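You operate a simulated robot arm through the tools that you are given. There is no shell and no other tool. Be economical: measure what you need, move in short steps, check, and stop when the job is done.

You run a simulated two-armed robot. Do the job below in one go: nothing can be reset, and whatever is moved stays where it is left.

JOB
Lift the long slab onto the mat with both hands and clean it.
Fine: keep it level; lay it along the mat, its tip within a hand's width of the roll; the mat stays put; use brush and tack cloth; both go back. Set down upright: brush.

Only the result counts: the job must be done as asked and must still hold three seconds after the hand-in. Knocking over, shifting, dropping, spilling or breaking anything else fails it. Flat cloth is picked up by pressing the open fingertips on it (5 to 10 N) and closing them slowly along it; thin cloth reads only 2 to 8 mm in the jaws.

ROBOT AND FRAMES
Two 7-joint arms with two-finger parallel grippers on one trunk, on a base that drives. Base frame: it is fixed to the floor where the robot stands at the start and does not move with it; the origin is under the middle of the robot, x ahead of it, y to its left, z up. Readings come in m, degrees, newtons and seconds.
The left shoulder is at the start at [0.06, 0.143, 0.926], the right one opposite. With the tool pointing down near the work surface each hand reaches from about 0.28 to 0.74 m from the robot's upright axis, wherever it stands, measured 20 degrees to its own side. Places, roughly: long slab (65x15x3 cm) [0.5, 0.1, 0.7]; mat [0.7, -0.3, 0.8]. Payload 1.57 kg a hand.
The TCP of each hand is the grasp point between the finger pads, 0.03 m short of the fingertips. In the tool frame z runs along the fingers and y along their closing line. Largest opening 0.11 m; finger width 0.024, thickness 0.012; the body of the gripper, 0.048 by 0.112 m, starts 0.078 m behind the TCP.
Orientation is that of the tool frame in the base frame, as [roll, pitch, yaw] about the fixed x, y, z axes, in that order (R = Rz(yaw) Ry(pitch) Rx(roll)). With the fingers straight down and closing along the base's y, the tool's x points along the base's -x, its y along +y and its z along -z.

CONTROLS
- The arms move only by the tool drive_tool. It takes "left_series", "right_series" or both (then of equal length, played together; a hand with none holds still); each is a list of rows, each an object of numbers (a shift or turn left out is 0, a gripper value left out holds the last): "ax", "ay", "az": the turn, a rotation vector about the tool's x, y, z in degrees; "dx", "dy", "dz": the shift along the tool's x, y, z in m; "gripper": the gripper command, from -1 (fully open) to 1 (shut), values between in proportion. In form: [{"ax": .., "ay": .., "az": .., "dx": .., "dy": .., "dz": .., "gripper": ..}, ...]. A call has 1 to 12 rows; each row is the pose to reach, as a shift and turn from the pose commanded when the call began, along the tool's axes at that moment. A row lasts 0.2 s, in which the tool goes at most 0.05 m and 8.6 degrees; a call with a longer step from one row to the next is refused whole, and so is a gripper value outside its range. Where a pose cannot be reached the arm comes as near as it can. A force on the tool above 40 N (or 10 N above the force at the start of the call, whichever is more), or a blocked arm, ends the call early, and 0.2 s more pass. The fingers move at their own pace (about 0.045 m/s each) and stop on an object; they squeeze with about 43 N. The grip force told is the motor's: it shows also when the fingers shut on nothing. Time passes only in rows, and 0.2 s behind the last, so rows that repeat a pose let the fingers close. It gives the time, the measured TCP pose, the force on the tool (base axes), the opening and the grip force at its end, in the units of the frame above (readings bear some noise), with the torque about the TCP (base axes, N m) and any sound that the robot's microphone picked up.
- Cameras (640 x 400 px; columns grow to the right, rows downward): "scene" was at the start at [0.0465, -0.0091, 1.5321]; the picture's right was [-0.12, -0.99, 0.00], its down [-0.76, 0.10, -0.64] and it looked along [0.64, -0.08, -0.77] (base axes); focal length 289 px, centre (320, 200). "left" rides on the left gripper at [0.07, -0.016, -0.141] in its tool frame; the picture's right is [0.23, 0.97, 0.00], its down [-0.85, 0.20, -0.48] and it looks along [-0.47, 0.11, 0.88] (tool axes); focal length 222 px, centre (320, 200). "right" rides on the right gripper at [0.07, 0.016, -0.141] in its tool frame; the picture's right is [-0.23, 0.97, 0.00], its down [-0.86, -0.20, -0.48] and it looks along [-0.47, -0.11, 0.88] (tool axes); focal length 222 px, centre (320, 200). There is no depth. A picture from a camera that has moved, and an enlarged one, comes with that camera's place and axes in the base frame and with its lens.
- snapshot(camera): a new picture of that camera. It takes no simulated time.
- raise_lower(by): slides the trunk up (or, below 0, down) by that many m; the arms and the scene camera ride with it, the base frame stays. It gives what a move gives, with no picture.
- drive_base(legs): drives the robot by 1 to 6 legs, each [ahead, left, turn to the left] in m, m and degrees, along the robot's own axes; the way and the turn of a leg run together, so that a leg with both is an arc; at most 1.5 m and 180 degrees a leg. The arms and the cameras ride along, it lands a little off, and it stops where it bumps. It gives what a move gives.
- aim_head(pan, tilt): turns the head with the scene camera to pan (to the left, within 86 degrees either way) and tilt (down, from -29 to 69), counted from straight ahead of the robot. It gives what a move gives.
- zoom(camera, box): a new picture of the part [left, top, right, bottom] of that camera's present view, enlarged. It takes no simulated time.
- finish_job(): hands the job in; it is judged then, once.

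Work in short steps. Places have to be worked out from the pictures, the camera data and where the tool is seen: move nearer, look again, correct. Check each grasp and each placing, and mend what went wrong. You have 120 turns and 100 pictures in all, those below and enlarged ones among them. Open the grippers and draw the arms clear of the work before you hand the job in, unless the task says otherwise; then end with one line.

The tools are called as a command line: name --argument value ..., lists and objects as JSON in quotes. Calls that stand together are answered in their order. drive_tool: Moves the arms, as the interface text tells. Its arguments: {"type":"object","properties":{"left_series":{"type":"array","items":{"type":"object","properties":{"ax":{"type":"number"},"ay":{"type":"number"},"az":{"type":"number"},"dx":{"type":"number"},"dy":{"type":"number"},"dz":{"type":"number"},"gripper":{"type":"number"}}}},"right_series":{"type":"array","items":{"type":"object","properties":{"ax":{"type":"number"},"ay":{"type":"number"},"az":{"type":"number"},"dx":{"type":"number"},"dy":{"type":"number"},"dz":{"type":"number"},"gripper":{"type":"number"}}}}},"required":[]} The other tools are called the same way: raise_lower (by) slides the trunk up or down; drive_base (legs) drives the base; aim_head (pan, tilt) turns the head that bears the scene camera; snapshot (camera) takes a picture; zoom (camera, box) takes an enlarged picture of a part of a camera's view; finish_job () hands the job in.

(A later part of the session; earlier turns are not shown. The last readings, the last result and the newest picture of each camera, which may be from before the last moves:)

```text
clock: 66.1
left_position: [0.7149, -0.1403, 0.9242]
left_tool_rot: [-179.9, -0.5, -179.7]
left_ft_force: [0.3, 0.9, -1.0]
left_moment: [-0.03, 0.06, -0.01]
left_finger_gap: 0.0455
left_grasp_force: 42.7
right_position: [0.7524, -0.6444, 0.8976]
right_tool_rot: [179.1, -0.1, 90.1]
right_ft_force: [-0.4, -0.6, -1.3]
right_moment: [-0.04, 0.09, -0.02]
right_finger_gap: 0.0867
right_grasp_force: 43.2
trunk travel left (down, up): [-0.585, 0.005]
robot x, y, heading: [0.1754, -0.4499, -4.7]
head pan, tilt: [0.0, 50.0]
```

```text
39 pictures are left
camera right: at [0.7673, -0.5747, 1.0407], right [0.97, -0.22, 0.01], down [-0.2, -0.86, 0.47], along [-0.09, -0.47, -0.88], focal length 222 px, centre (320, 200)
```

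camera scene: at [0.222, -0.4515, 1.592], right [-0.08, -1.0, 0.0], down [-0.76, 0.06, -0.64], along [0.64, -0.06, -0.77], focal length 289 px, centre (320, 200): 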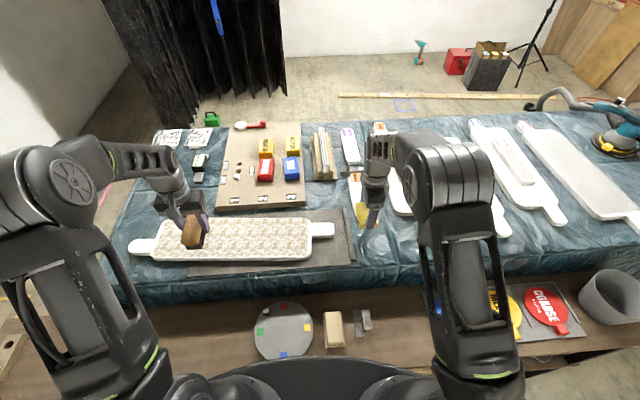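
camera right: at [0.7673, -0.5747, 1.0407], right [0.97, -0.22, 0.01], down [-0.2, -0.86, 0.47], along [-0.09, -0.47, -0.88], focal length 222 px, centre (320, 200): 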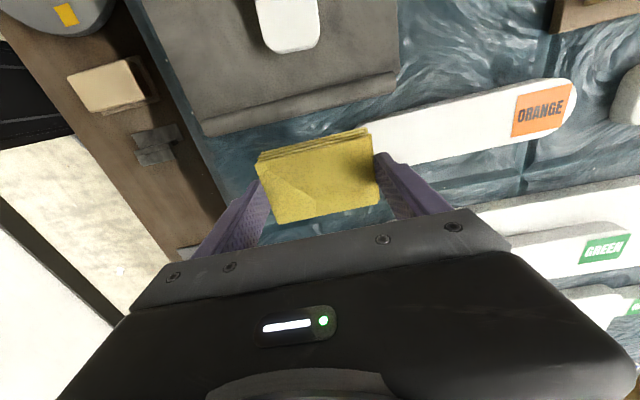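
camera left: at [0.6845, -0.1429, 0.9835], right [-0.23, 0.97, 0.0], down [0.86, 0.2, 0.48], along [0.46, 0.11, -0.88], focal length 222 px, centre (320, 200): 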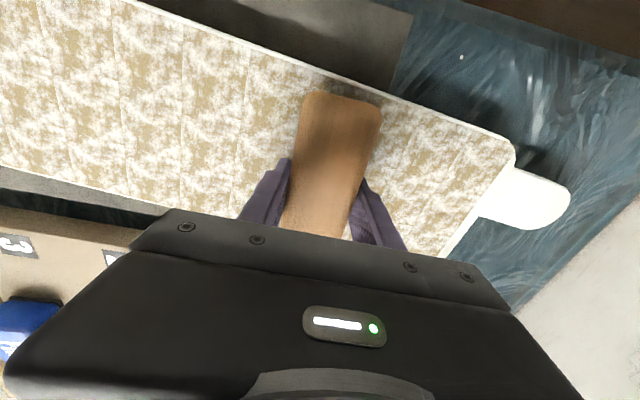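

The pad is lifted cleanly. I bring it over the right end of the slab on the far lane.

drive_tool --right_series '[{"dx": 0.04, "dy": 0.008}, {"dx": 0.08, "dy": 0.016}, {"dx": 0.12, "dy": 0.024}, {"dx": 0.16, "dy": 0.03}, {"dx": 0.204, "dy": 0.035}, {"dx": 0.204, "dy": 0.035, "dz": 0.02}, {"dx": 0.204, "dy": 0.035, "dz": 0.038}, {"dx": 0.204, "dy": 0.035, "dz": 0.038}]'

drive_tool --right_series '[{"dz": 0.003}, {"dz": 0.006}, {"dz": 0.009}, {"dz": 0.012}, {"dz": 0.012}]'

zoom --camera "scene" --box '[240, 180, 380, 280]'

```text
clock: 67.9
left_position: [0.7128, -0.1421, 0.9247]
left_tool_rot: [180.0, -0.4, -179.7]
left_ft_force: [-0.2, -0.3, -0.8]
left_moment: [0.0, 0.01, 0.02]
left_finger_gap: 0.0456
left_grasp_force: 42.9
right_position: [0.7884, -0.4391, 0.8613]
right_tool_rot: [179.0, -0.1, 90.2]
right_ft_force: [1.3, 0.0, -0.3]
right_moment: [-0.02, 0.01, 0.0]
right_finger_gap: 0.0865
right_grasp_force: 43.1
trunk travel left (down, up): [-0.585, 0.005]
robot x, y, heading: [0.1711, -0.4518, -4.8]
head pan, tilt: [0.0, 50.0]
```

```text
clock: 69.1
left_position: [0.7139, -0.14, 0.9247]
left_tool_rot: [180.0, -0.4, -179.8]
left_ft_force: [0.0, -0.4, -0.5]
left_moment: [0.0, 0.01, -0.01]
left_finger_gap: 0.0456
left_grasp_force: 43.2
right_position: [0.7858, -0.4386, 0.8493]
right_tool_rot: [178.9, -0.1, 90.2]
right_ft_force: [0.1, 0.2, 0.1]
right_moment: [-0.03, 0.01, 0.0]
right_finger_gap: 0.0869
right_grasp_force: 43.1
trunk travel left (down, up): [-0.585, 0.005]
robot x, y, heading: [0.1709, -0.4505, -5.1]
head pan, tilt: [0.0, 50.0]
```

```text
4.00 times, centred on (310, 230) of scene
camera zoom: at [0.219, -0.4527, 1.5921], right [-0.08, -1.0, 0.0], down [-0.76, 0.06, -0.64], along [0.64, -0.05, -0.77], focal length 1156 px, centre (360, 80)
```

zoom: 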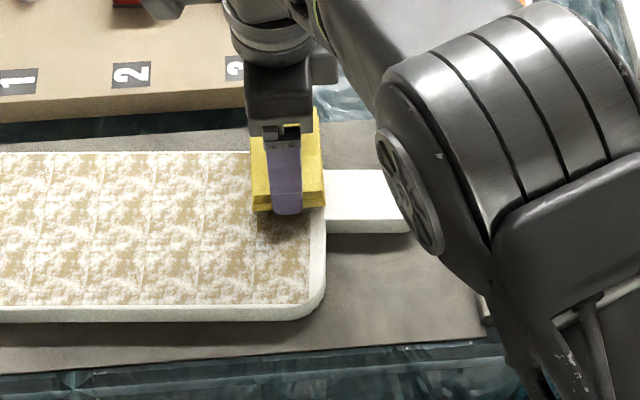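

drive_tool --right_series '[{"dz": 0.002}, {"dz": 0.004}, {"dz": 0.006}, {"dz": 0.006}]'

```text
clock: 70.1
left_position: [0.7143, -0.1402, 0.9244]
left_tool_rot: [-180.0, -0.4, -179.8]
left_ft_force: [0.7, 0.4, -2.1]
left_moment: [-0.01, -0.01, -0.01]
left_finger_gap: 0.0454
left_grasp_force: 43.5
right_position: [0.7868, -0.4402, 0.8453]
right_tool_rot: [178.9, -0.1, 90.0]
right_ft_force: [2.4, 0.1, 7.2]
right_moment: [-0.01, 0.25, 0.02]
right_finger_gap: 0.0868
right_grasp_force: 44.2
trunk travel left (down, up): [-0.585, 0.005]
robot x, y, heading: [0.1737, -0.4496, -4.7]
head pan, tilt: [0.0, 50.0]
```

The cloth is in light contact (7 N). I wipe left along the far lane while the left hand moves out of the way.

drive_tool --left_series '[{"dy": 0.03}, {"dy": 0.06}, {"dy": 0.09}, {"dy": 0.12}, {"dy": 0.15}, {"dy": 0.17}, {"dy": 0.17}, {"dy": 0.17}, {"dy": 0.17}]' --right_series '[{"dx": 0.02, "dy": -0.0005}, {"dx": 0.045, "dy": -0.001}, {"dx": 0.07, "dy": -0.002}, {"dx": 0.095, "dy": -0.0025}, {"dx": 0.12, "dy": -0.003}, {"dx": 0.145, "dy": -0.004}, {"dx": 0.17, "dy": -0.0045}, {"dx": 0.195, "dy": -0.005}, {"dx": 0.22, "dy": -0.006}]'

zoom --camera "scene" --box '[140, 180, 350, 280]'

```text
clock: 72.1
left_position: [0.7121, 0.0283, 0.9242]
left_tool_rot: [-179.8, -0.3, -179.8]
left_ft_force: [0.1, 0.4, -1.9]
left_moment: [-0.02, 0.03, -0.01]
left_finger_gap: 0.0458
left_grasp_force: 43.0
right_position: [0.7562, -0.2877, 0.8385]
right_tool_rot: [177.6, 0.2, 90.7]
right_ft_force: [-9.4, -7.1, 15.3]
right_moment: [0.05, 1.08, 0.51]
right_finger_gap: 0.0871
right_grasp_force: 43.1
right hand out of reach, approached as far as the arm can: row 5, 6, 7, 8, 9
trunk travel left (down, up): [-0.585, 0.005]
robot x, y, heading: [0.1705, -0.4494, -5.0]
head pan, tilt: [0.0, 50.0]
stopped in row 9 (right hand): the force on the tool passed its limit (the readings are from after the stop); the commanded pose is now the measured one
```

```text
3.05 times, centred on (245, 230) of scene
camera zoom: at [0.2179, -0.4523, 1.5923], right [-0.09, -1.0, 0.0], down [-0.76, 0.07, -0.64], along [0.64, -0.06, -0.77], focal length 881 px, centre (549, 109)
```

zoom: 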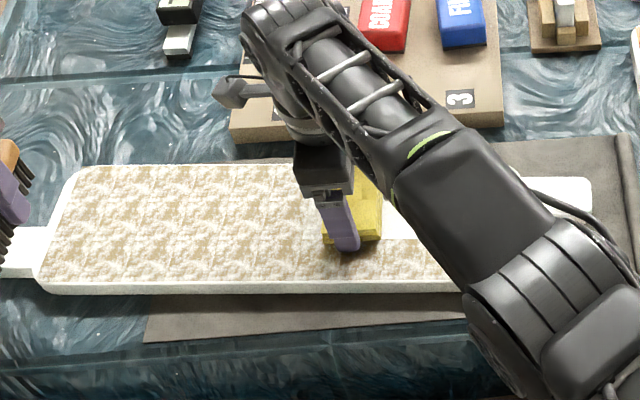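

The wiped path is clean white, so brushing then wiping works. The arm ran out of reach, so I lift the pad and drive the base left before continuing.

drive_tool --right_series '[{"dz": -0.01}, {"dz": -0.03}, {"dz": -0.045}, {"dz": -0.045}]'

drive_base --legs '[[0, 0.1, 0], [-0.01, 0.1, 0]]'

snapshot --camera "scene"

```text
clock: 73.1
left_position: [0.7127, 0.0286, 0.9246]
left_tool_rot: [-179.9, -0.4, -179.9]
left_ft_force: [-0.2, 0.2, -1.4]
left_moment: [-0.04, -0.02, -0.03]
left_finger_gap: 0.0454
left_grasp_force: 43.3
right_position: [0.7562, -0.2885, 0.8828]
right_tool_rot: [177.4, 0.2, 90.6]
right_ft_force: [-0.6, 0.6, 0.2]
right_moment: [0.01, -0.04, 0.01]
right_finger_gap: 0.087
right_grasp_force: 42.8
trunk travel left (down, up): [-0.585, 0.005]
robot x, y, heading: [0.1701, -0.4494, -4.5]
head pan, tilt: [0.0, 50.0]
```

```text
clock: 75.0
left_position: [0.7232, 0.2247, 0.9248]
left_tool_rot: [-179.8, -0.3, 180.0]
left_ft_force: [-0.4, 0.1, -2.6]
left_moment: [-0.01, 0.0, 0.01]
left_finger_gap: 0.0453
left_grasp_force: 43.4
right_position: [0.7637, -0.0911, 0.8814]
right_tool_rot: [177.4, 0.2, 90.3]
right_ft_force: [0.3, -0.3, -0.6]
right_moment: [-0.02, -0.03, 0.02]
right_finger_gap: 0.0868
right_grasp_force: 42.8
trunk travel left (down, up): [-0.585, 0.005]
robot x, y, heading: [0.1793, -0.249, -5.2]
head pan, tilt: [0.0, 50.0]
```

```text
36 pictures are left
camera scene: at [0.2267, -0.2524, 1.5921], right [-0.09, -1.0, 0.0], down [-0.76, 0.07, -0.64], along [0.64, -0.06, -0.77], focal length 289 px, centre (320, 200)
```

scene: 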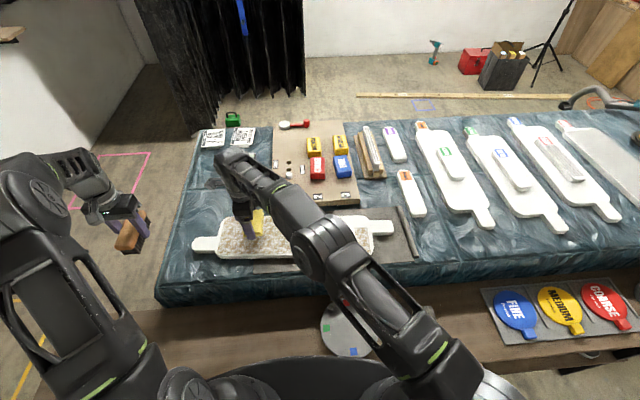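

I correct the small tool tilt, lower onto the far lane at y≈−0.11, and wipe right along the whole far lane.

drive_tool --right_series '[{"ax": 2.5, "dx": -0.015, "dy": 0.015, "dz": 0.01}, {"ax": 2.5, "dx": -0.02, "dy": 0.015, "dz": 0.028}, {"ax": 2.5, "dx": -0.02, "dy": 0.015, "dz": 0.034}, {"ax": 2.5, "dx": -0.02, "dy": 0.015, "dz": 0.037}, {"ax": 2.5, "dx": -0.02, "dy": 0.015, "dz": 0.037}]'

```text
clock: 76.2
left_position: [0.7228, 0.2244, 0.9241]
left_tool_rot: [-180.0, -0.5, 179.9]
left_ft_force: [-0.3, 0.0, -1.1]
left_moment: [-0.01, 0.01, -0.03]
left_finger_gap: 0.0454
left_grasp_force: 43.2
right_position: [0.7724, -0.1195, 0.846]
right_tool_rot: [179.9, 0.1, 90.3]
right_ft_force: [0.6, 0.0, 0.4]
right_moment: [0.0, 0.01, 0.0]
right_finger_gap: 0.0868
right_grasp_force: 42.6
right hand out of reach, approached as far as the arm can: row 1, 2, 3, 4, 5
trunk travel left (down, up): [-0.585, 0.005]
robot x, y, heading: [0.1776, -0.2549, -4.9]
head pan, tilt: [0.0, 50.0]
```

drive_tool --right_series '[{"dx": -0.02, "dz": 0.002}, {"dx": -0.05, "dy": 0.001, "dz": 0.003}, {"dx": -0.09, "dy": 0.002, "dz": 0.003}, {"dx": -0.13, "dy": 0.003, "dz": 0.003}, {"dx": -0.17, "dy": 0.004, "dz": 0.003}, {"dx": -0.21, "dy": 0.005, "dz": 0.003}, {"dx": -0.25, "dy": 0.006, "dz": 0.003}, {"dx": -0.29, "dy": 0.007, "dz": 0.003}, {"dx": -0.33, "dy": 0.008, "dz": 0.003}, {"dx": -0.335, "dy": 0.008, "dz": 0.003}]'

zoom --camera "scene" --box '[190, 190, 410, 280]'

```text
clock: 78.4
left_position: [0.723, 0.2248, 0.9246]
left_tool_rot: [-179.9, -0.4, -180.0]
left_ft_force: [0.6, 0.2, -1.4]
left_moment: [0.0, 0.02, 0.01]
left_finger_gap: 0.0455
left_grasp_force: 42.6
right_position: [0.7798, -0.4551, 0.8427]
right_tool_rot: [179.9, 0.1, 90.3]
right_ft_force: [0.2, -0.4, -1.1]
right_moment: [-0.01, -0.01, 0.06]
right_finger_gap: 0.0869
right_grasp_force: 43.3
trunk travel left (down, up): [-0.585, 0.005]
robot x, y, heading: [0.1778, -0.2509, -5.5]
head pan, tilt: [0.0, 50.0]
```

```text
2.91 times, centred on (300, 235) of scene
camera zoom: at [0.2267, -0.2539, 1.5921], right [-0.09, -1.0, 0.0], down [-0.76, 0.07, -0.64], along [0.64, -0.06, -0.77], focal length 841 px, centre (378, 98)
```

zoom: 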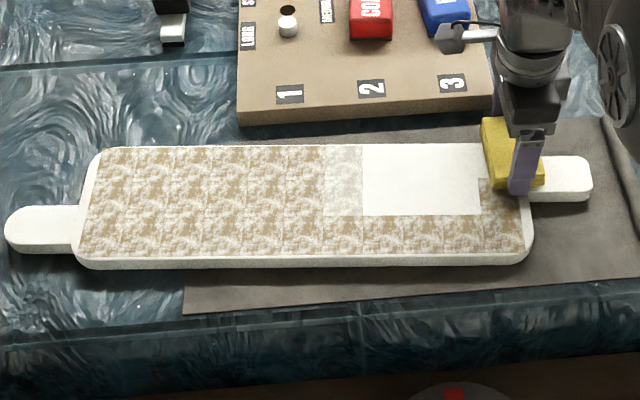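

This pass wasn't in contact, probably because the pad slid up slightly in the jaws. The earlier contact pass cleared cells fully. I lower until I feel contact.

drive_tool --right_series '[{"dz": 0.001}, {"dz": 0.002}, {"dz": 0.003}, {"dz": 0.004}, {"dz": 0.004}]'

```text
clock: 79.6
left_position: [0.7223, 0.2248, 0.9248]
left_tool_rot: [180.0, -0.4, -179.9]
left_ft_force: [0.3, 0.1, -1.9]
left_moment: [0.05, -0.01, 0.01]
left_finger_gap: 0.0453
left_grasp_force: 42.7
right_position: [0.7791, -0.4539, 0.841]
right_tool_rot: [179.9, 0.2, 90.2]
right_ft_force: [-0.4, 0.6, -0.3]
right_moment: [0.02, 0.01, 0.02]
right_finger_gap: 0.0865
right_grasp_force: 43.2
trunk travel left (down, up): [-0.585, 0.005]
robot x, y, heading: [0.179, -0.2529, -5.1]
head pan, tilt: [0.0, 50.0]
```

drive_tool --right_series '[{"dz": 0.001}, {"dz": 0.002}, {"dz": 0.003}, {"dz": 0.004}, {"dz": 0.004}]'

zoom --camera "scene" --box '[330, 190, 410, 260]'

```text
clock: 80.8
left_position: [0.7227, 0.2242, 0.9249]
left_tool_rot: [-179.9, -0.4, -180.0]
left_ft_force: [0.4, 0.5, -1.6]
left_moment: [-0.02, 0.02, 0.01]
left_finger_gap: 0.0457
left_grasp_force: 43.0
right_position: [0.7799, -0.4544, 0.8381]
right_tool_rot: [179.7, 0.2, 90.3]
right_ft_force: [1.9, -1.6, 13.2]
right_moment: [0.23, -0.4, -0.05]
right_finger_gap: 0.0865
right_grasp_force: 43.1
trunk travel left (down, up): [-0.585, 0.005]
robot x, y, heading: [0.1803, -0.2499, -5.2]
head pan, tilt: [0.0, 50.0]
```

```text
5.71 times, centred on (370, 225) of scene
camera zoom: at [0.2253, -0.2539, 1.5923], right [-0.09, -1.0, 0.0], down [-0.76, 0.07, -0.64], along [0.64, -0.06, -0.77], focal length 1651 px, centre (34, 57)
```

zoom: 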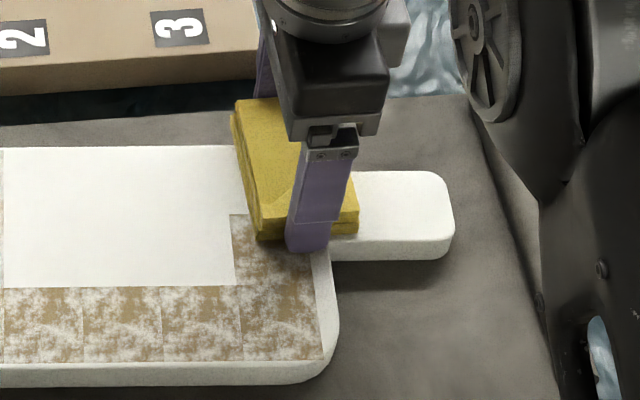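

Contact is restored (13 N at z≈0.838). I wipe left along the far lane now, in contact.

drive_tool --right_series '[{"dx": 0.03, "dy": -0.001}, {"dx": 0.06, "dy": -0.0015}, {"dx": 0.09, "dy": -0.002}, {"dx": 0.12, "dy": -0.003}, {"dx": 0.15, "dy": -0.004}, {"dx": 0.18, "dy": -0.005}, {"dx": 0.21, "dy": -0.0055}, {"dx": 0.24, "dy": -0.006}, {"dx": 0.27, "dy": -0.007}, {"dx": 0.3, "dy": -0.008}]'

zoom --camera "scene" --box '[190, 190, 410, 280]'

```text
clock: 83.0
left_position: [0.7209, 0.2229, 0.9259]
left_tool_rot: [179.9, -0.3, -180.0]
left_ft_force: [1.0, -0.9, -1.5]
left_moment: [0.02, 0.03, 0.02]
left_finger_gap: 0.0455
left_grasp_force: 42.9
right_position: [0.7699, -0.1556, 0.8374]
right_tool_rot: [179.6, 0.0, 90.2]
right_ft_force: [1.2, -13.6, 33.9]
right_moment: [-0.38, 0.16, 0.18]
right_finger_gap: 0.0863
right_grasp_force: 43.0
trunk travel left (down, up): [-0.585, 0.005]
robot x, y, heading: [0.1783, -0.2517, -5.3]
head pan, tilt: [0.0, 50.0]
```

```text
2.91 times, centred on (300, 235) of scene
camera zoom: at [0.2233, -0.2562, 1.5924], right [-0.09, -1.0, 0.0], down [-0.76, 0.07, -0.64], along [0.64, -0.06, -0.76], focal length 841 px, centre (378, 98)
```

zoom: 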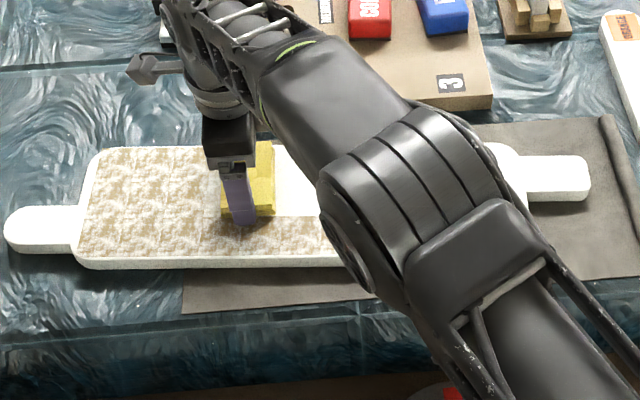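

It's clearing well. I ease the press by 3 mm, shift to the near lane, and wipe back to the right.

drive_tool --right_series '[{"dz": -0.003}, {"dz": -0.003, "dy": -0.035}, {"dz": -0.003, "dy": -0.066}, {"dz": -0.003, "dy": -0.066, "dx": -0.03}, {"dz": -0.003, "dy": -0.065, "dx": -0.06}, {"dz": -0.003, "dy": -0.064, "dx": -0.09}, {"dz": -0.003, "dy": -0.063, "dx": -0.12}, {"dz": -0.003, "dy": -0.062, "dx": -0.15}, {"dz": -0.003, "dy": -0.061, "dx": -0.18}, {"dz": -0.003, "dy": -0.06, "dx": -0.21}, {"dz": -0.003, "dy": -0.059, "dx": -0.24}, {"dz": -0.003, "dy": -0.059, "dx": -0.27}]'

drive_tool --right_series '[{"dx": -0.03, "dy": 0.001}, {"dx": -0.03, "dy": 0.02}, {"dx": -0.03, "dy": 0.035}, {"dx": 0.0, "dy": 0.035}]'

zoom --camera "scene" --box '[190, 190, 410, 280]'

```text
clock: 85.6
left_position: [0.7223, 0.2243, 0.9248]
left_tool_rot: [-180.0, -0.4, 180.0]
left_ft_force: [1.0, -0.4, -1.8]
left_moment: [0.02, 0.02, -0.01]
left_finger_gap: 0.0455
left_grasp_force: 42.5
right_position: [0.7113, -0.427, 0.8402]
right_tool_rot: [179.9, 0.0, 90.3]
right_ft_force: [-0.2, 0.0, 0.3]
right_moment: [0.04, -0.02, -0.02]
right_finger_gap: 0.0864
right_grasp_force: 43.0
trunk travel left (down, up): [-0.585, 0.005]
robot x, y, heading: [0.1837, -0.2525, -5.1]
head pan, tilt: [0.0, 50.0]
```

```text
clock: 86.6
left_position: [0.7223, 0.2256, 0.9242]
left_tool_rot: [-180.0, -0.4, -180.0]
left_ft_force: [0.7, -0.2, -1.4]
left_moment: [-0.01, 0.01, 0.03]
left_finger_gap: 0.0455
left_grasp_force: 42.2
right_position: [0.7475, -0.4257, 0.8411]
right_tool_rot: [179.9, 0.2, 90.2]
right_ft_force: [-0.2, 0.4, -1.0]
right_moment: [-0.02, 0.02, 0.01]
right_finger_gap: 0.0866
right_grasp_force: 43.3
trunk travel left (down, up): [-0.585, 0.005]
robot x, y, heading: [0.1801, -0.2499, -5.0]
head pan, tilt: [0.0, 50.0]
```

```text
2.91 times, centred on (300, 235) of scene
camera zoom: at [0.2265, -0.2528, 1.5921], right [-0.09, -1.0, 0.0], down [-0.76, 0.07, -0.64], along [0.64, -0.06, -0.77], focal length 841 px, centre (378, 98)
```

zoom: 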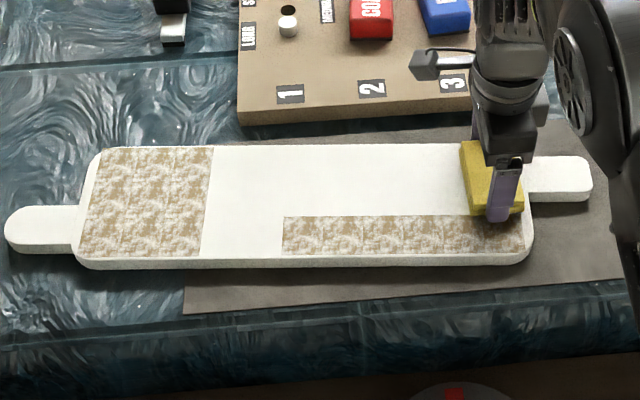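

Nearly done on this half: only the near strip at right and the left three columns remain. I lower for contact at the right end of the near lane and wipe left.

drive_tool --right_series '[{"dx": -0.025, "dy": -0.034}, {"dx": -0.025, "dy": -0.034, "dz": 0.003}, {"dx": -0.025, "dy": -0.034, "dz": 0.0055}, {"dx": 0.0, "dy": -0.034, "dz": 0.0055}, {"dx": 0.03, "dy": -0.035, "dz": 0.0055}, {"dx": 0.06, "dy": -0.036, "dz": 0.0055}, {"dx": 0.09, "dy": -0.037, "dz": 0.0055}, {"dx": 0.12, "dy": -0.038, "dz": 0.0055}, {"dx": 0.15, "dy": -0.039, "dz": 0.0055}, {"dx": 0.18, "dy": -0.04, "dz": 0.0055}, {"dx": 0.21, "dy": -0.041, "dz": 0.0055}]'

drive_tool --right_series '[{"dz": -0.02}, {"dz": -0.04}, {"dz": -0.04}]'

drive_base --legs '[[-0.005, 0.1, 0], [-0.005, 0.1, 0]]'

snapshot --camera "scene"

```text
clock: 87.7
left_position: [0.723, 0.2243, 0.9255]
left_tool_rot: [-179.9, -0.4, 179.9]
left_ft_force: [-0.2, 0.3, -0.3]
left_moment: [0.0, 0.03, 0.0]
left_finger_gap: 0.0456
left_grasp_force: 43.2
right_position: [0.7161, -0.4175, 0.8373]
right_tool_rot: [179.4, 0.3, 90.1]
right_ft_force: [-4.5, 2.2, 15.4]
right_moment: [0.35, 0.64, 0.06]
right_finger_gap: 0.0864
right_grasp_force: 43.4
trunk travel left (down, up): [-0.585, 0.005]
robot x, y, heading: [0.1794, -0.2512, -5.3]
head pan, tilt: [0.0, 50.0]
stopped in row 5 (right hand): the force on the tool passed its limit (the readings are from after the stop); the commanded pose is now the measured one
```

```text
clock: 88.5
left_position: [0.7236, 0.2237, 0.9248]
left_tool_rot: [-179.9, -0.5, 179.8]
left_ft_force: [0.1, 1.2, -1.5]
left_moment: [0.02, -0.06, 0.01]
left_finger_gap: 0.0456
left_grasp_force: 42.8
right_position: [0.716, -0.4186, 0.8738]
right_tool_rot: [179.6, 0.3, 90.0]
right_ft_force: [0.4, -0.6, -0.3]
right_moment: [0.02, -0.01, -0.02]
right_finger_gap: 0.0865
right_grasp_force: 42.4
trunk travel left (down, up): [-0.585, 0.005]
robot x, y, heading: [0.1817, -0.2517, -5.3]
head pan, tilt: [0.0, 50.0]
```

```text
clock: 90.4
left_position: [0.7329, 0.4212, 0.9237]
left_tool_rot: [-179.9, -0.3, 179.9]
left_ft_force: [0.2, -0.3, -1.2]
left_moment: [-0.04, 0.01, 0.02]
left_finger_gap: 0.0454
left_grasp_force: 42.7
right_position: [0.7254, -0.2201, 0.8746]
right_tool_rot: [179.5, 0.4, 90.1]
right_ft_force: [-0.5, 0.4, -0.6]
right_moment: [-0.03, -0.01, -0.04]
right_finger_gap: 0.0867
right_grasp_force: 42.8
trunk travel left (down, up): [-0.585, 0.005]
robot x, y, heading: [0.1858, -0.0526, -5.5]
head pan, tilt: [0.0, 50.0]
```

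```text
31 pictures are left
camera scene: at [0.2351, -0.0546, 1.5921], right [-0.09, -1.0, 0.0], down [-0.76, 0.07, -0.64], along [0.64, -0.06, -0.77], focal length 289 px, centre (320, 200)
```

scene: 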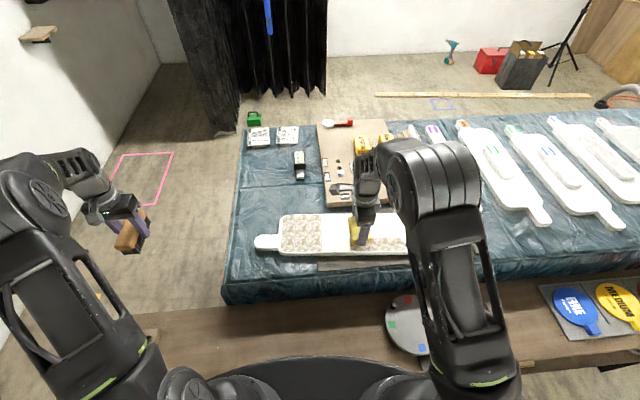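

The last wipe stopped early on force, so part of the near strip remains. From here the right hand can reach the whole slab, so I wipe the near lane to the right with a lighter press.

drive_tool --right_series '[{"dy": -0.011, "dz": 0.02}, {"dy": -0.011, "dz": 0.032}, {"dy": -0.011, "dz": 0.036}, {"dy": -0.011, "dx": -0.03, "dz": 0.036}, {"dy": -0.01, "dx": -0.06, "dz": 0.036}, {"dy": -0.009, "dx": -0.09, "dz": 0.036}, {"dy": -0.008, "dx": -0.12, "dz": 0.036}, {"dy": -0.007, "dx": -0.15, "dz": 0.036}, {"dy": -0.006, "dx": -0.18, "dz": 0.036}, {"dy": -0.005, "dx": -0.21, "dz": 0.036}, {"dy": -0.005, "dx": -0.232, "dz": 0.036}]'

zoom --camera "scene" --box '[250, 190, 450, 280]'

```text
clock: 92.8
left_position: [0.7321, 0.4216, 0.9251]
left_tool_rot: [-180.0, -0.4, 179.9]
left_ft_force: [0.0, 0.1, -1.0]
left_moment: [0.02, -0.01, -0.01]
left_finger_gap: 0.0455
left_grasp_force: 43.0
right_position: [0.7196, -0.4541, 0.8393]
right_tool_rot: [179.5, 0.4, 90.1]
right_ft_force: [-0.5, 0.0, -0.3]
right_moment: [-0.01, -0.01, 0.0]
right_finger_gap: 0.0864
right_grasp_force: 42.9
trunk travel left (down, up): [-0.585, 0.005]
robot x, y, heading: [0.1872, -0.0536, -5.3]
head pan, tilt: [0.0, 50.0]
```

```text
3.20 times, centred on (350, 235) of scene
camera zoom: at [0.235, -0.0568, 1.5921], right [-0.09, -1.0, 0.0], down [-0.76, 0.07, -0.64], along [0.64, -0.06, -0.77], focal length 925 px, centre (224, 88)
```

zoom: 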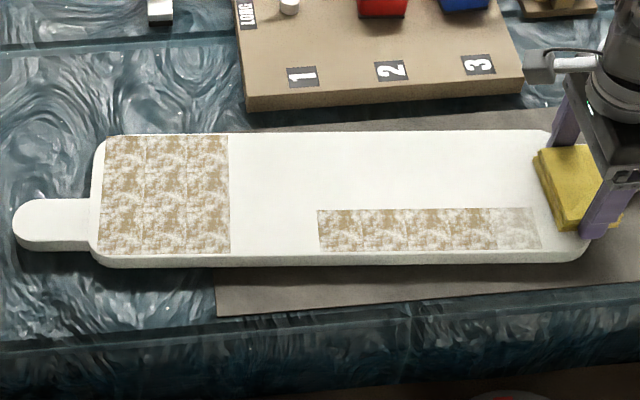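

No contact on that pass. I press 2.5 mm deeper and wipe back left over the remaining strip.

drive_tool --right_series '[{"dz": 0.0015}, {"dz": 0.0025}, {"dz": 0.0025, "dx": 0.02}, {"dz": 0.0025, "dx": 0.045, "dy": -0.001}, {"dz": 0.0025, "dx": 0.07, "dy": -0.002}, {"dz": 0.0025, "dx": 0.095, "dy": -0.0025}, {"dz": 0.0025, "dx": 0.12, "dy": -0.003}, {"dz": 0.0025, "dx": 0.145, "dy": -0.004}, {"dz": 0.0025, "dx": 0.17, "dy": -0.0045}, {"dz": 0.0025, "dx": 0.195, "dy": -0.005}, {"dz": 0.0025, "dx": 0.22, "dy": -0.0055}]'

zoom --camera "scene" --box '[250, 190, 450, 280]'

```text
clock: 95.2
left_position: [0.7315, 0.4201, 0.9247]
left_tool_rot: [-179.9, -0.4, 179.8]
left_ft_force: [-0.5, -0.3, -0.3]
left_moment: [0.0, -0.02, -0.03]
left_finger_gap: 0.0453
left_grasp_force: 43.1
right_position: [0.714, -0.2354, 0.8368]
right_tool_rot: [179.3, 0.4, 90.0]
right_ft_force: [0.7, -8.7, 24.9]
right_moment: [-0.23, 1.05, 0.41]
right_finger_gap: 0.0866
right_grasp_force: 43.5
trunk travel left (down, up): [-0.585, 0.005]
robot x, y, heading: [0.1869, -0.0499, -5.5]
head pan, tilt: [0.0, 50.0]
```

```text
3.20 times, centred on (350, 235) of scene
camera zoom: at [0.233, -0.0564, 1.5925], right [-0.09, -1.0, 0.0], down [-0.76, 0.07, -0.64], along [0.64, -0.06, -0.77], focal length 925 px, centre (224, 88)
```

zoom: 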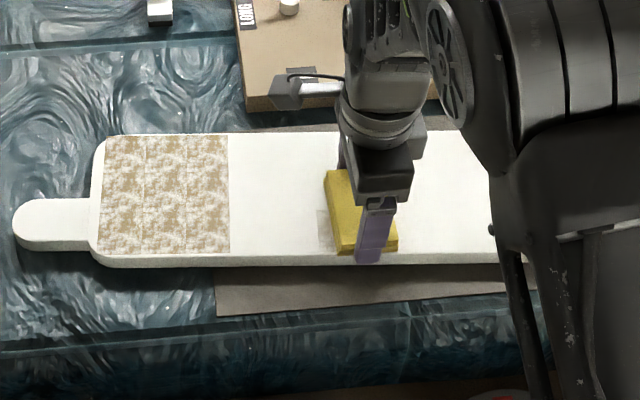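

It works. I continue on the near lane to the left end, then shift to the far lane there.

drive_tool --right_series '[{"dz": -0.001, "dx": 0.025}, {"dz": -0.001, "dx": 0.05, "dy": -0.001}, {"dz": -0.001, "dx": 0.075, "dy": -0.002}, {"dz": -0.001, "dx": 0.1, "dy": -0.0025}, {"dz": -0.001, "dx": 0.125, "dy": -0.003}, {"dz": -0.001, "dx": 0.15, "dy": -0.004}, {"dz": -0.001, "dx": 0.175, "dy": -0.0045}, {"dz": -0.001, "dx": 0.2, "dy": -0.005}, {"dz": -0.001, "dx": 0.22, "dy": -0.0055}, {"dz": -0.001, "dx": 0.235, "dy": -0.006}]'

zoom --camera "scene" --box '[250, 190, 450, 280]'

```text
clock: 97.4
left_position: [0.7324, 0.4214, 0.9249]
left_tool_rot: [-180.0, -0.3, 179.7]
left_ft_force: [1.1, 0.2, -0.8]
left_moment: [0.02, 0.0, 0.0]
left_finger_gap: 0.0457
left_grasp_force: 43.0
right_position: [0.7088, 0.0031, 0.8371]
right_tool_rot: [179.6, 0.3, 90.2]
right_ft_force: [-1.3, -3.4, 8.6]
right_moment: [0.02, 0.08, -0.01]
right_finger_gap: 0.0864
right_grasp_force: 42.9
trunk travel left (down, up): [-0.585, 0.005]
robot x, y, heading: [0.1865, -0.0547, -5.3]
head pan, tilt: [0.0, 50.0]
```

```text
3.20 times, centred on (350, 235) of scene
camera zoom: at [0.2341, -0.0565, 1.5921], right [-0.09, -1.0, 0.0], down [-0.76, 0.07, -0.64], along [0.64, -0.06, -0.77], focal length 925 px, centre (224, 88)
```

zoom: 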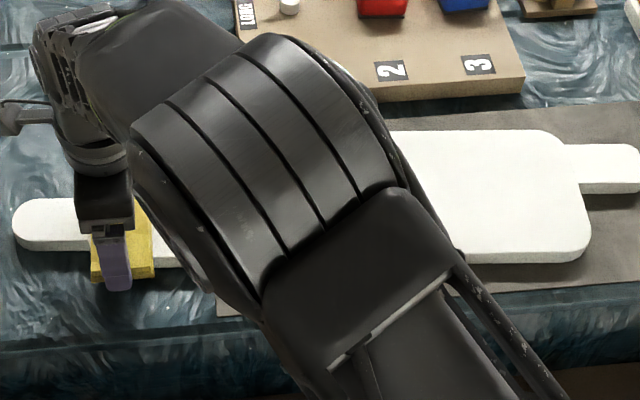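

Now the far lane from the left end: I shift over and wipe right, pressing slightly more.

drive_tool --right_series '[{"dz": 0.001, "dy": 0.035, "dx": 0.003}, {"dz": 0.001, "dy": 0.067, "dx": 0.003}, {"dz": 0.0015, "dy": 0.067, "dx": -0.022}, {"dz": 0.0015, "dy": 0.068, "dx": -0.047}, {"dz": 0.0015, "dy": 0.069, "dx": -0.072}, {"dz": 0.0015, "dy": 0.069, "dx": -0.097}, {"dz": 0.0015, "dy": 0.07, "dx": -0.122}, {"dz": 0.0015, "dy": 0.07, "dx": -0.145}, {"dz": -0.02, "dy": 0.07, "dx": -0.16}, {"dz": -0.04, "dy": 0.07, "dx": -0.2}, {"dz": -0.04, "dy": 0.07, "dx": -0.24}, {"dz": -0.04, "dy": 0.07, "dx": -0.27}]'

zoom --camera "scene" --box '[250, 190, 450, 280]'

```text
clock: 100.0
left_position: [0.7316, 0.4202, 0.9263]
left_tool_rot: [-180.0, -0.3, 179.8]
left_ft_force: [-0.3, -0.7, -0.9]
left_moment: [0.03, 0.01, 0.01]
left_finger_gap: 0.0456
left_grasp_force: 42.6
right_position: [0.7776, -0.2649, 0.8794]
right_tool_rot: [179.6, 0.3, 90.1]
right_ft_force: [0.8, 0.1, 0.8]
right_moment: [0.01, 0.02, -0.03]
right_finger_gap: 0.0866
right_grasp_force: 43.4
trunk travel left (down, up): [-0.585, 0.005]
robot x, y, heading: [0.1881, -0.0544, -5.2]
head pan, tilt: [0.0, 50.0]
```

```text
3.20 times, centred on (350, 235) of scene
camera zoom: at [0.235, -0.057, 1.5921], right [-0.09, -1.0, 0.0], down [-0.76, 0.07, -0.64], along [0.64, -0.06, -0.77], focal length 925 px, centre (224, 88)
```

zoom: 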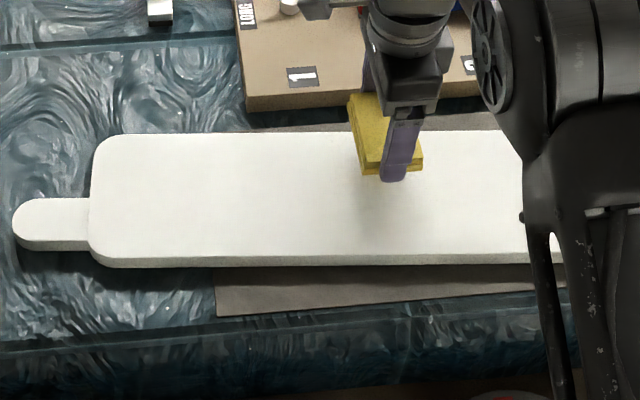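

The slab's visible surface is all white. I now return the brush: the left hand goes back over its home spot (0.6975, 0.169).

drive_tool --left_series '[{"dx": 0.006, "dy": -0.042, "dz": 0.0}, {"dx": 0.012, "dy": -0.084, "dz": 0.0}, {"dx": 0.018, "dy": -0.126, "dz": 0.0}, {"dx": 0.024, "dy": -0.168, "dz": 0.0}, {"dx": 0.03, "dy": -0.21, "dz": 0.0}, {"dx": 0.034, "dy": -0.251, "dz": 0.02}, {"dx": 0.034, "dy": -0.251, "dz": 0.06}, {"dx": 0.034, "dy": -0.251, "dz": 0.085}, {"dx": 0.034, "dy": -0.251, "dz": 0.095}, {"dx": 0.034, "dy": -0.251, "dz": 0.095}]'

zoom --camera "scene" --box '[210, 180, 330, 290]'

```text
clock: 102.2
left_position: [0.6971, 0.1693, 0.8298]
left_tool_rot: [179.9, -0.4, 179.7]
left_ft_force: [-0.1, -0.2, -1.0]
left_moment: [0.02, -0.02, -0.02]
left_finger_gap: 0.0455
left_grasp_force: 43.1
right_position: [0.7772, -0.2664, 0.8797]
right_tool_rot: [179.5, 0.3, 90.0]
right_ft_force: [0.2, 0.7, -0.3]
right_moment: [0.0, 0.0, -0.02]
right_finger_gap: 0.0866
right_grasp_force: 43.3
trunk travel left (down, up): [-0.585, 0.005]
robot x, y, heading: [0.1883, -0.0549, -5.1]
head pan, tilt: [0.0, 50.0]
```

```text
3.64 times, centred on (270, 235) of scene
camera zoom: at [0.2348, -0.0566, 1.5921], right [-0.09, -1.0, 0.0], down [-0.76, 0.07, -0.64], along [0.64, -0.06, -0.77], focal length 1051 px, centre (502, 73)
```

zoom: 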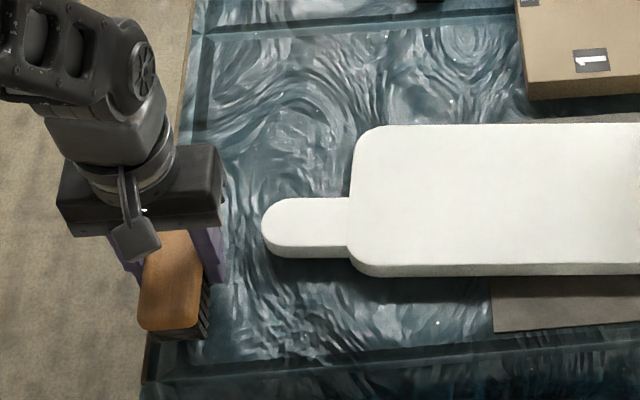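

drive_tool --left_series '[{"dz": 0.005}, {"dz": 0.009}, {"dz": 0.012}, {"dz": 0.014}, {"dz": 0.015}, {"dz": 0.015}]'

```text
clock: 103.6
left_position: [0.6983, 0.1703, 0.8176]
left_tool_rot: [-180.0, -0.2, 179.9]
left_ft_force: [0.1, 1.6, 10.0]
left_moment: [0.11, -0.53, 0.05]
left_finger_gap: 0.0457
left_grasp_force: 43.2
right_position: [0.7769, -0.2651, 0.8799]
right_tool_rot: [179.5, 0.3, 90.1]
right_ft_force: [0.0, 0.0, -0.9]
right_moment: [0.03, -0.01, 0.02]
right_finger_gap: 0.0865
right_grasp_force: 43.2
trunk travel left (down, up): [-0.585, 0.005]
robot x, y, heading: [0.1833, -0.051, -5.3]
head pan, tilt: [0.0, 50.0]
```

Brush touched down (10 N). I ease 1.5 mm, open to the partial width, and rise straight up.

drive_tool --left_series '[{"dz": -0.0015}, {"dz": -0.0015, "gripper": 0.0}, {"dz": -0.0015, "gripper": -0.3}, {"dz": -0.0015, "gripper": -0.5}, {"dz": -0.0015, "gripper": -0.5}, {"dz": -0.0015, "gripper": -0.5}]'

drive_tool --left_series '[{"dz": -0.02}, {"dz": -0.05}, {"dz": -0.09}, {"dz": -0.12}]'

snapshot --camera "left"

zoom --camera "scene" --box '[210, 180, 330, 290]'

```text
clock: 105.0
left_position: [0.6965, 0.1708, 0.817]
left_tool_rot: [180.0, -0.4, 179.8]
left_ft_force: [0.7, -0.1, -0.5]
left_moment: [0.0, 0.0, 0.04]
left_finger_gap: 0.0827
left_grasp_force: 0.0
right_position: [0.7776, -0.2655, 0.8807]
right_tool_rot: [179.5, 0.4, 90.0]
right_ft_force: [0.7, 0.4, 0.2]
right_moment: [0.01, 0.03, -0.01]
right_finger_gap: 0.0866
right_grasp_force: 43.0
trunk travel left (down, up): [-0.585, 0.005]
robot x, y, heading: [0.1881, -0.0527, -5.3]
head pan, tilt: [0.0, 50.0]
```

```text
clock: 106.0
left_position: [0.6973, 0.1676, 0.9369]
left_tool_rot: [180.0, -0.4, 179.9]
left_ft_force: [0.3, -0.4, -0.3]
left_moment: [-0.03, -0.01, -0.01]
left_finger_gap: 0.0825
left_grasp_force: 0.0
right_position: [0.7777, -0.2652, 0.88]
right_tool_rot: [179.5, 0.2, 90.1]
right_ft_force: [1.0, 0.5, -0.4]
right_moment: [0.03, -0.01, -0.01]
right_finger_gap: 0.0865
right_grasp_force: 42.2
trunk travel left (down, up): [-0.585, 0.005]
robot x, y, heading: [0.1893, -0.0532, -5.4]
head pan, tilt: [0.0, 50.0]
```

```text
25 pictures are left
camera left: at [0.6276, 0.1527, 1.0776], right [-0.22, 0.97, 0.0], down [0.86, 0.2, 0.47], along [0.46, 0.11, -0.88], focal length 222 px, centre (320, 200)
```

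left: 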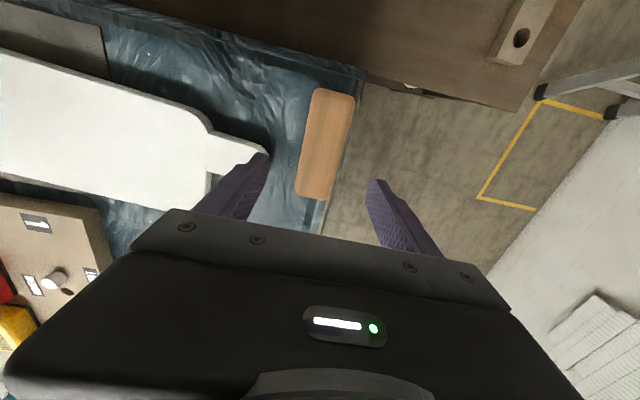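

```text
3.64 times, centred on (270, 235) of scene
camera zoom: at [0.2344, -0.0565, 1.5921], right [-0.09, -1.0, 0.0], down [-0.76, 0.07, -0.64], along [0.64, -0.06, -0.77], focal length 1051 px, centre (502, 73)
```

zoom: 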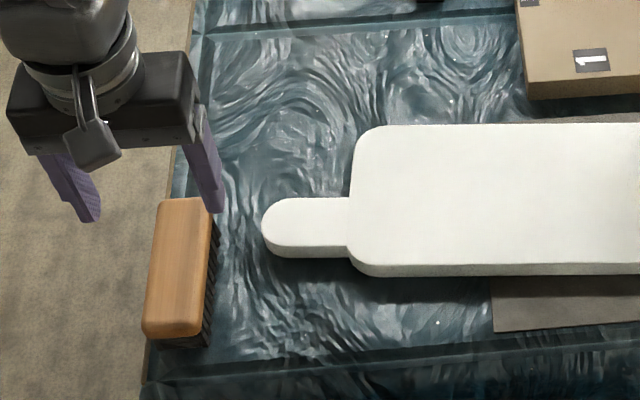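

The brush stands upright in its original place. I draw the left hand back, raise the right hand with the cloth, and drive the base right.

drive_tool --left_series '[{"dx": 0.03, "dz": -0.01}, {"dx": 0.06, "dz": -0.02}, {"dx": 0.09, "dz": -0.02}, {"dx": 0.12, "dz": -0.02}, {"dx": 0.15, "dz": -0.02}, {"dx": 0.18, "dz": -0.02}]' --right_series '[{"dz": -0.01}, {"dz": -0.02, "dy": -0.01}, {"dz": -0.03, "dy": -0.02}, {"dz": -0.04, "dy": -0.035}, {"dz": -0.04, "dy": -0.05}, {"dz": -0.04, "dy": -0.05}]'

drive_base --legs '[[0, -0.15, 0], [0, -0.15, 0]]'

snapshot --camera "scene"

```text
clock: 107.4
left_position: [0.5146, 0.1714, 0.9591]
left_tool_rot: [179.9, -0.4, 179.8]
left_ft_force: [0.0, -0.3, 0.1]
left_moment: [0.0, -0.02, -0.01]
left_finger_gap: 0.0825
left_grasp_force: 0.0
right_position: [0.7267, -0.2672, 0.9172]
right_tool_rot: [179.5, 0.2, 90.1]
right_ft_force: [0.4, -0.1, -0.3]
right_moment: [0.01, -0.01, 0.04]
right_finger_gap: 0.0865
right_grasp_force: 43.2
trunk travel left (down, up): [-0.585, 0.005]
robot x, y, heading: [0.1865, -0.0536, -5.3]
head pan, tilt: [0.0, 50.0]
```

```text
clock: 109.8
left_position: [0.4878, -0.1304, 0.9579]
left_tool_rot: [179.9, -0.3, 179.7]
left_ft_force: [-0.4, -0.4, 1.1]
left_moment: [0.03, -0.02, 0.02]
left_finger_gap: 0.0825
left_grasp_force: 0.0
right_position: [0.6976, -0.5685, 0.9168]
right_tool_rot: [179.5, 0.3, 89.8]
right_ft_force: [0.0, 0.4, -0.2]
right_moment: [0.05, -0.02, 0.01]
right_finger_gap: 0.0866
right_grasp_force: 42.2
trunk travel left (down, up): [-0.585, 0.005]
robot x, y, heading: [0.1614, -0.3571, -5.5]
head pan, tilt: [0.0, 50.0]
```

```text
23 pictures are left
camera scene: at [0.206, -0.3576, 1.5921], right [-0.1, -1.0, 0.0], down [-0.76, 0.07, -0.64], along [0.64, -0.06, -0.77], focal length 289 px, centre (320, 200)
```

scene: 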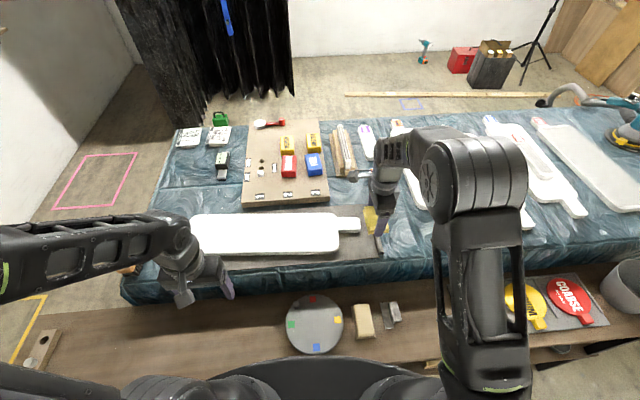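

The whole slab is white. I move the right hand over the cloth's original spot (0.693, −0.657) and lower partway.

drive_tool --right_series '[{"dx": -0.03, "dy": -0.001}, {"dx": -0.06, "dy": -0.003}, {"dx": -0.0888, "dy": -0.0044}, {"dx": -0.0888, "dy": -0.0044, "dz": 0.03}, {"dx": -0.0888, "dy": -0.0044, "dz": 0.06}, {"dx": -0.0888, "dy": -0.0044, "dz": 0.075}, {"dx": -0.0888, "dy": -0.0044, "dz": 0.075}]'

snapshot --camera "right"

zoom --camera "scene" --box '[330, 180, 430, 270]'

```text
clock: 111.4
left_position: [0.4872, -0.1286, 0.9592]
left_tool_rot: [180.0, -0.3, 179.8]
left_ft_force: [-0.2, -0.9, 0.4]
left_moment: [0.0, -0.03, -0.02]
left_finger_gap: 0.0825
left_grasp_force: 0.1
right_position: [0.6933, -0.6553, 0.8439]
right_tool_rot: [179.5, 0.3, 89.8]
right_ft_force: [-0.6, 0.1, -0.8]
right_moment: [0.0, 0.01, -0.01]
right_finger_gap: 0.0866
right_grasp_force: 42.4
trunk travel left (down, up): [-0.585, 0.005]
robot x, y, heading: [0.1612, -0.353, -5.7]
head pan, tilt: [0.0, 50.0]
```

```text
22 pictures are left
camera right: at [0.7094, -0.5861, 0.9861], right [0.97, -0.23, 0.01], down [-0.21, -0.85, 0.48], along [-0.1, -0.47, -0.88], focal length 222 px, centre (320, 200)
```

right: 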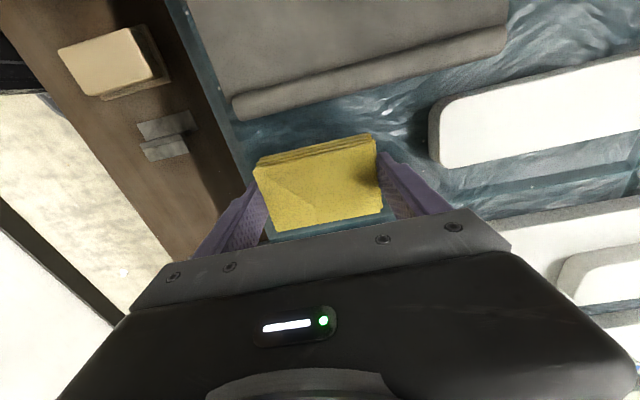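

```text
4.44 times, centred on (380, 225) of scene
camera zoom: at [0.2061, -0.3559, 1.5921], right [-0.1, -1.0, 0.0], down [-0.76, 0.07, -0.64], along [0.64, -0.06, -0.77], focal length 1284 px, centre (53, 89)
```

zoom: 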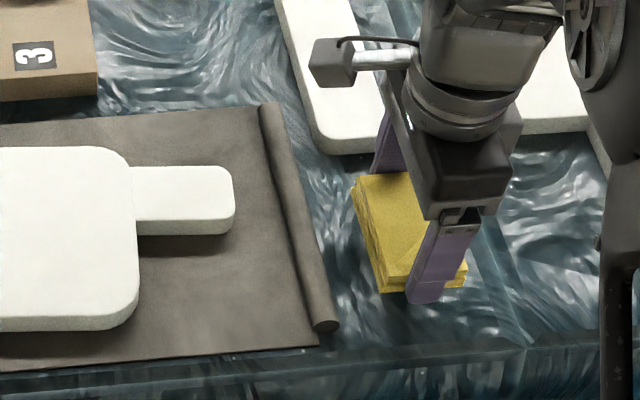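

drive_tool --right_series '[{"dz": 0.01}, {"dz": 0.02}, {"dz": 0.024}, {"dz": 0.027}, {"dz": 0.027}]'

```text
clock: 112.6
left_position: [0.488, -0.128, 0.9577]
left_tool_rot: [-179.9, -0.4, 179.7]
left_ft_force: [0.6, -0.2, -0.3]
left_moment: [-0.01, 0.01, -0.02]
left_finger_gap: 0.0824
left_grasp_force: 0.1
right_position: [0.6927, -0.6559, 0.8159]
right_tool_rot: [179.4, 0.3, 89.9]
right_ft_force: [0.1, 0.2, -0.9]
right_moment: [-0.01, -0.01, 0.02]
right_finger_gap: 0.0865
right_grasp_force: 43.5
trunk travel left (down, up): [-0.585, 0.005]
robot x, y, heading: [0.1572, -0.3521, -5.5]
head pan, tilt: [0.0, 50.0]
```

No contact yet, so I go on in 1 mm steps.

drive_tool --right_series '[{"dz": 0.001}, {"dz": 0.002}, {"dz": 0.003}, {"dz": 0.0035}, {"dz": 0.0035}]'

```text
clock: 113.8
left_position: [0.4868, -0.1284, 0.9593]
left_tool_rot: [180.0, -0.4, 179.7]
left_ft_force: [-0.1, -0.1, 0.2]
left_moment: [-0.01, -0.03, -0.03]
left_finger_gap: 0.0825
left_grasp_force: 0.0
right_position: [0.694, -0.6571, 0.8132]
right_tool_rot: [179.5, 0.4, 89.8]
right_ft_force: [-0.5, 0.4, -0.3]
right_moment: [0.0, -0.03, -0.01]
right_finger_gap: 0.0864
right_grasp_force: 42.7
trunk travel left (down, up): [-0.585, 0.005]
robot x, y, heading: [0.1595, -0.3542, -5.5]
head pan, tilt: [0.0, 50.0]
```

drive_tool --right_series '[{"dz": 0.001}, {"dz": 0.002}, {"dz": 0.003}, {"dz": 0.003}]'

```text
clock: 114.8
left_position: [0.4877, -0.1281, 0.9584]
left_tool_rot: [-179.8, -0.5, 179.7]
left_ft_force: [0.2, -0.1, 0.3]
left_moment: [0.03, 0.02, 0.0]
left_finger_gap: 0.0825
left_grasp_force: 0.1
right_position: [0.6933, -0.6553, 0.8114]
right_tool_rot: [179.3, 0.4, 89.9]
right_ft_force: [0.1, -2.2, 18.5]
right_moment: [0.12, 0.74, 0.07]
right_finger_gap: 0.0866
right_grasp_force: 43.5
trunk travel left (down, up): [-0.585, 0.005]
robot x, y, heading: [0.1564, -0.3515, -5.5]
head pan, tilt: [0.0, 50.0]
```

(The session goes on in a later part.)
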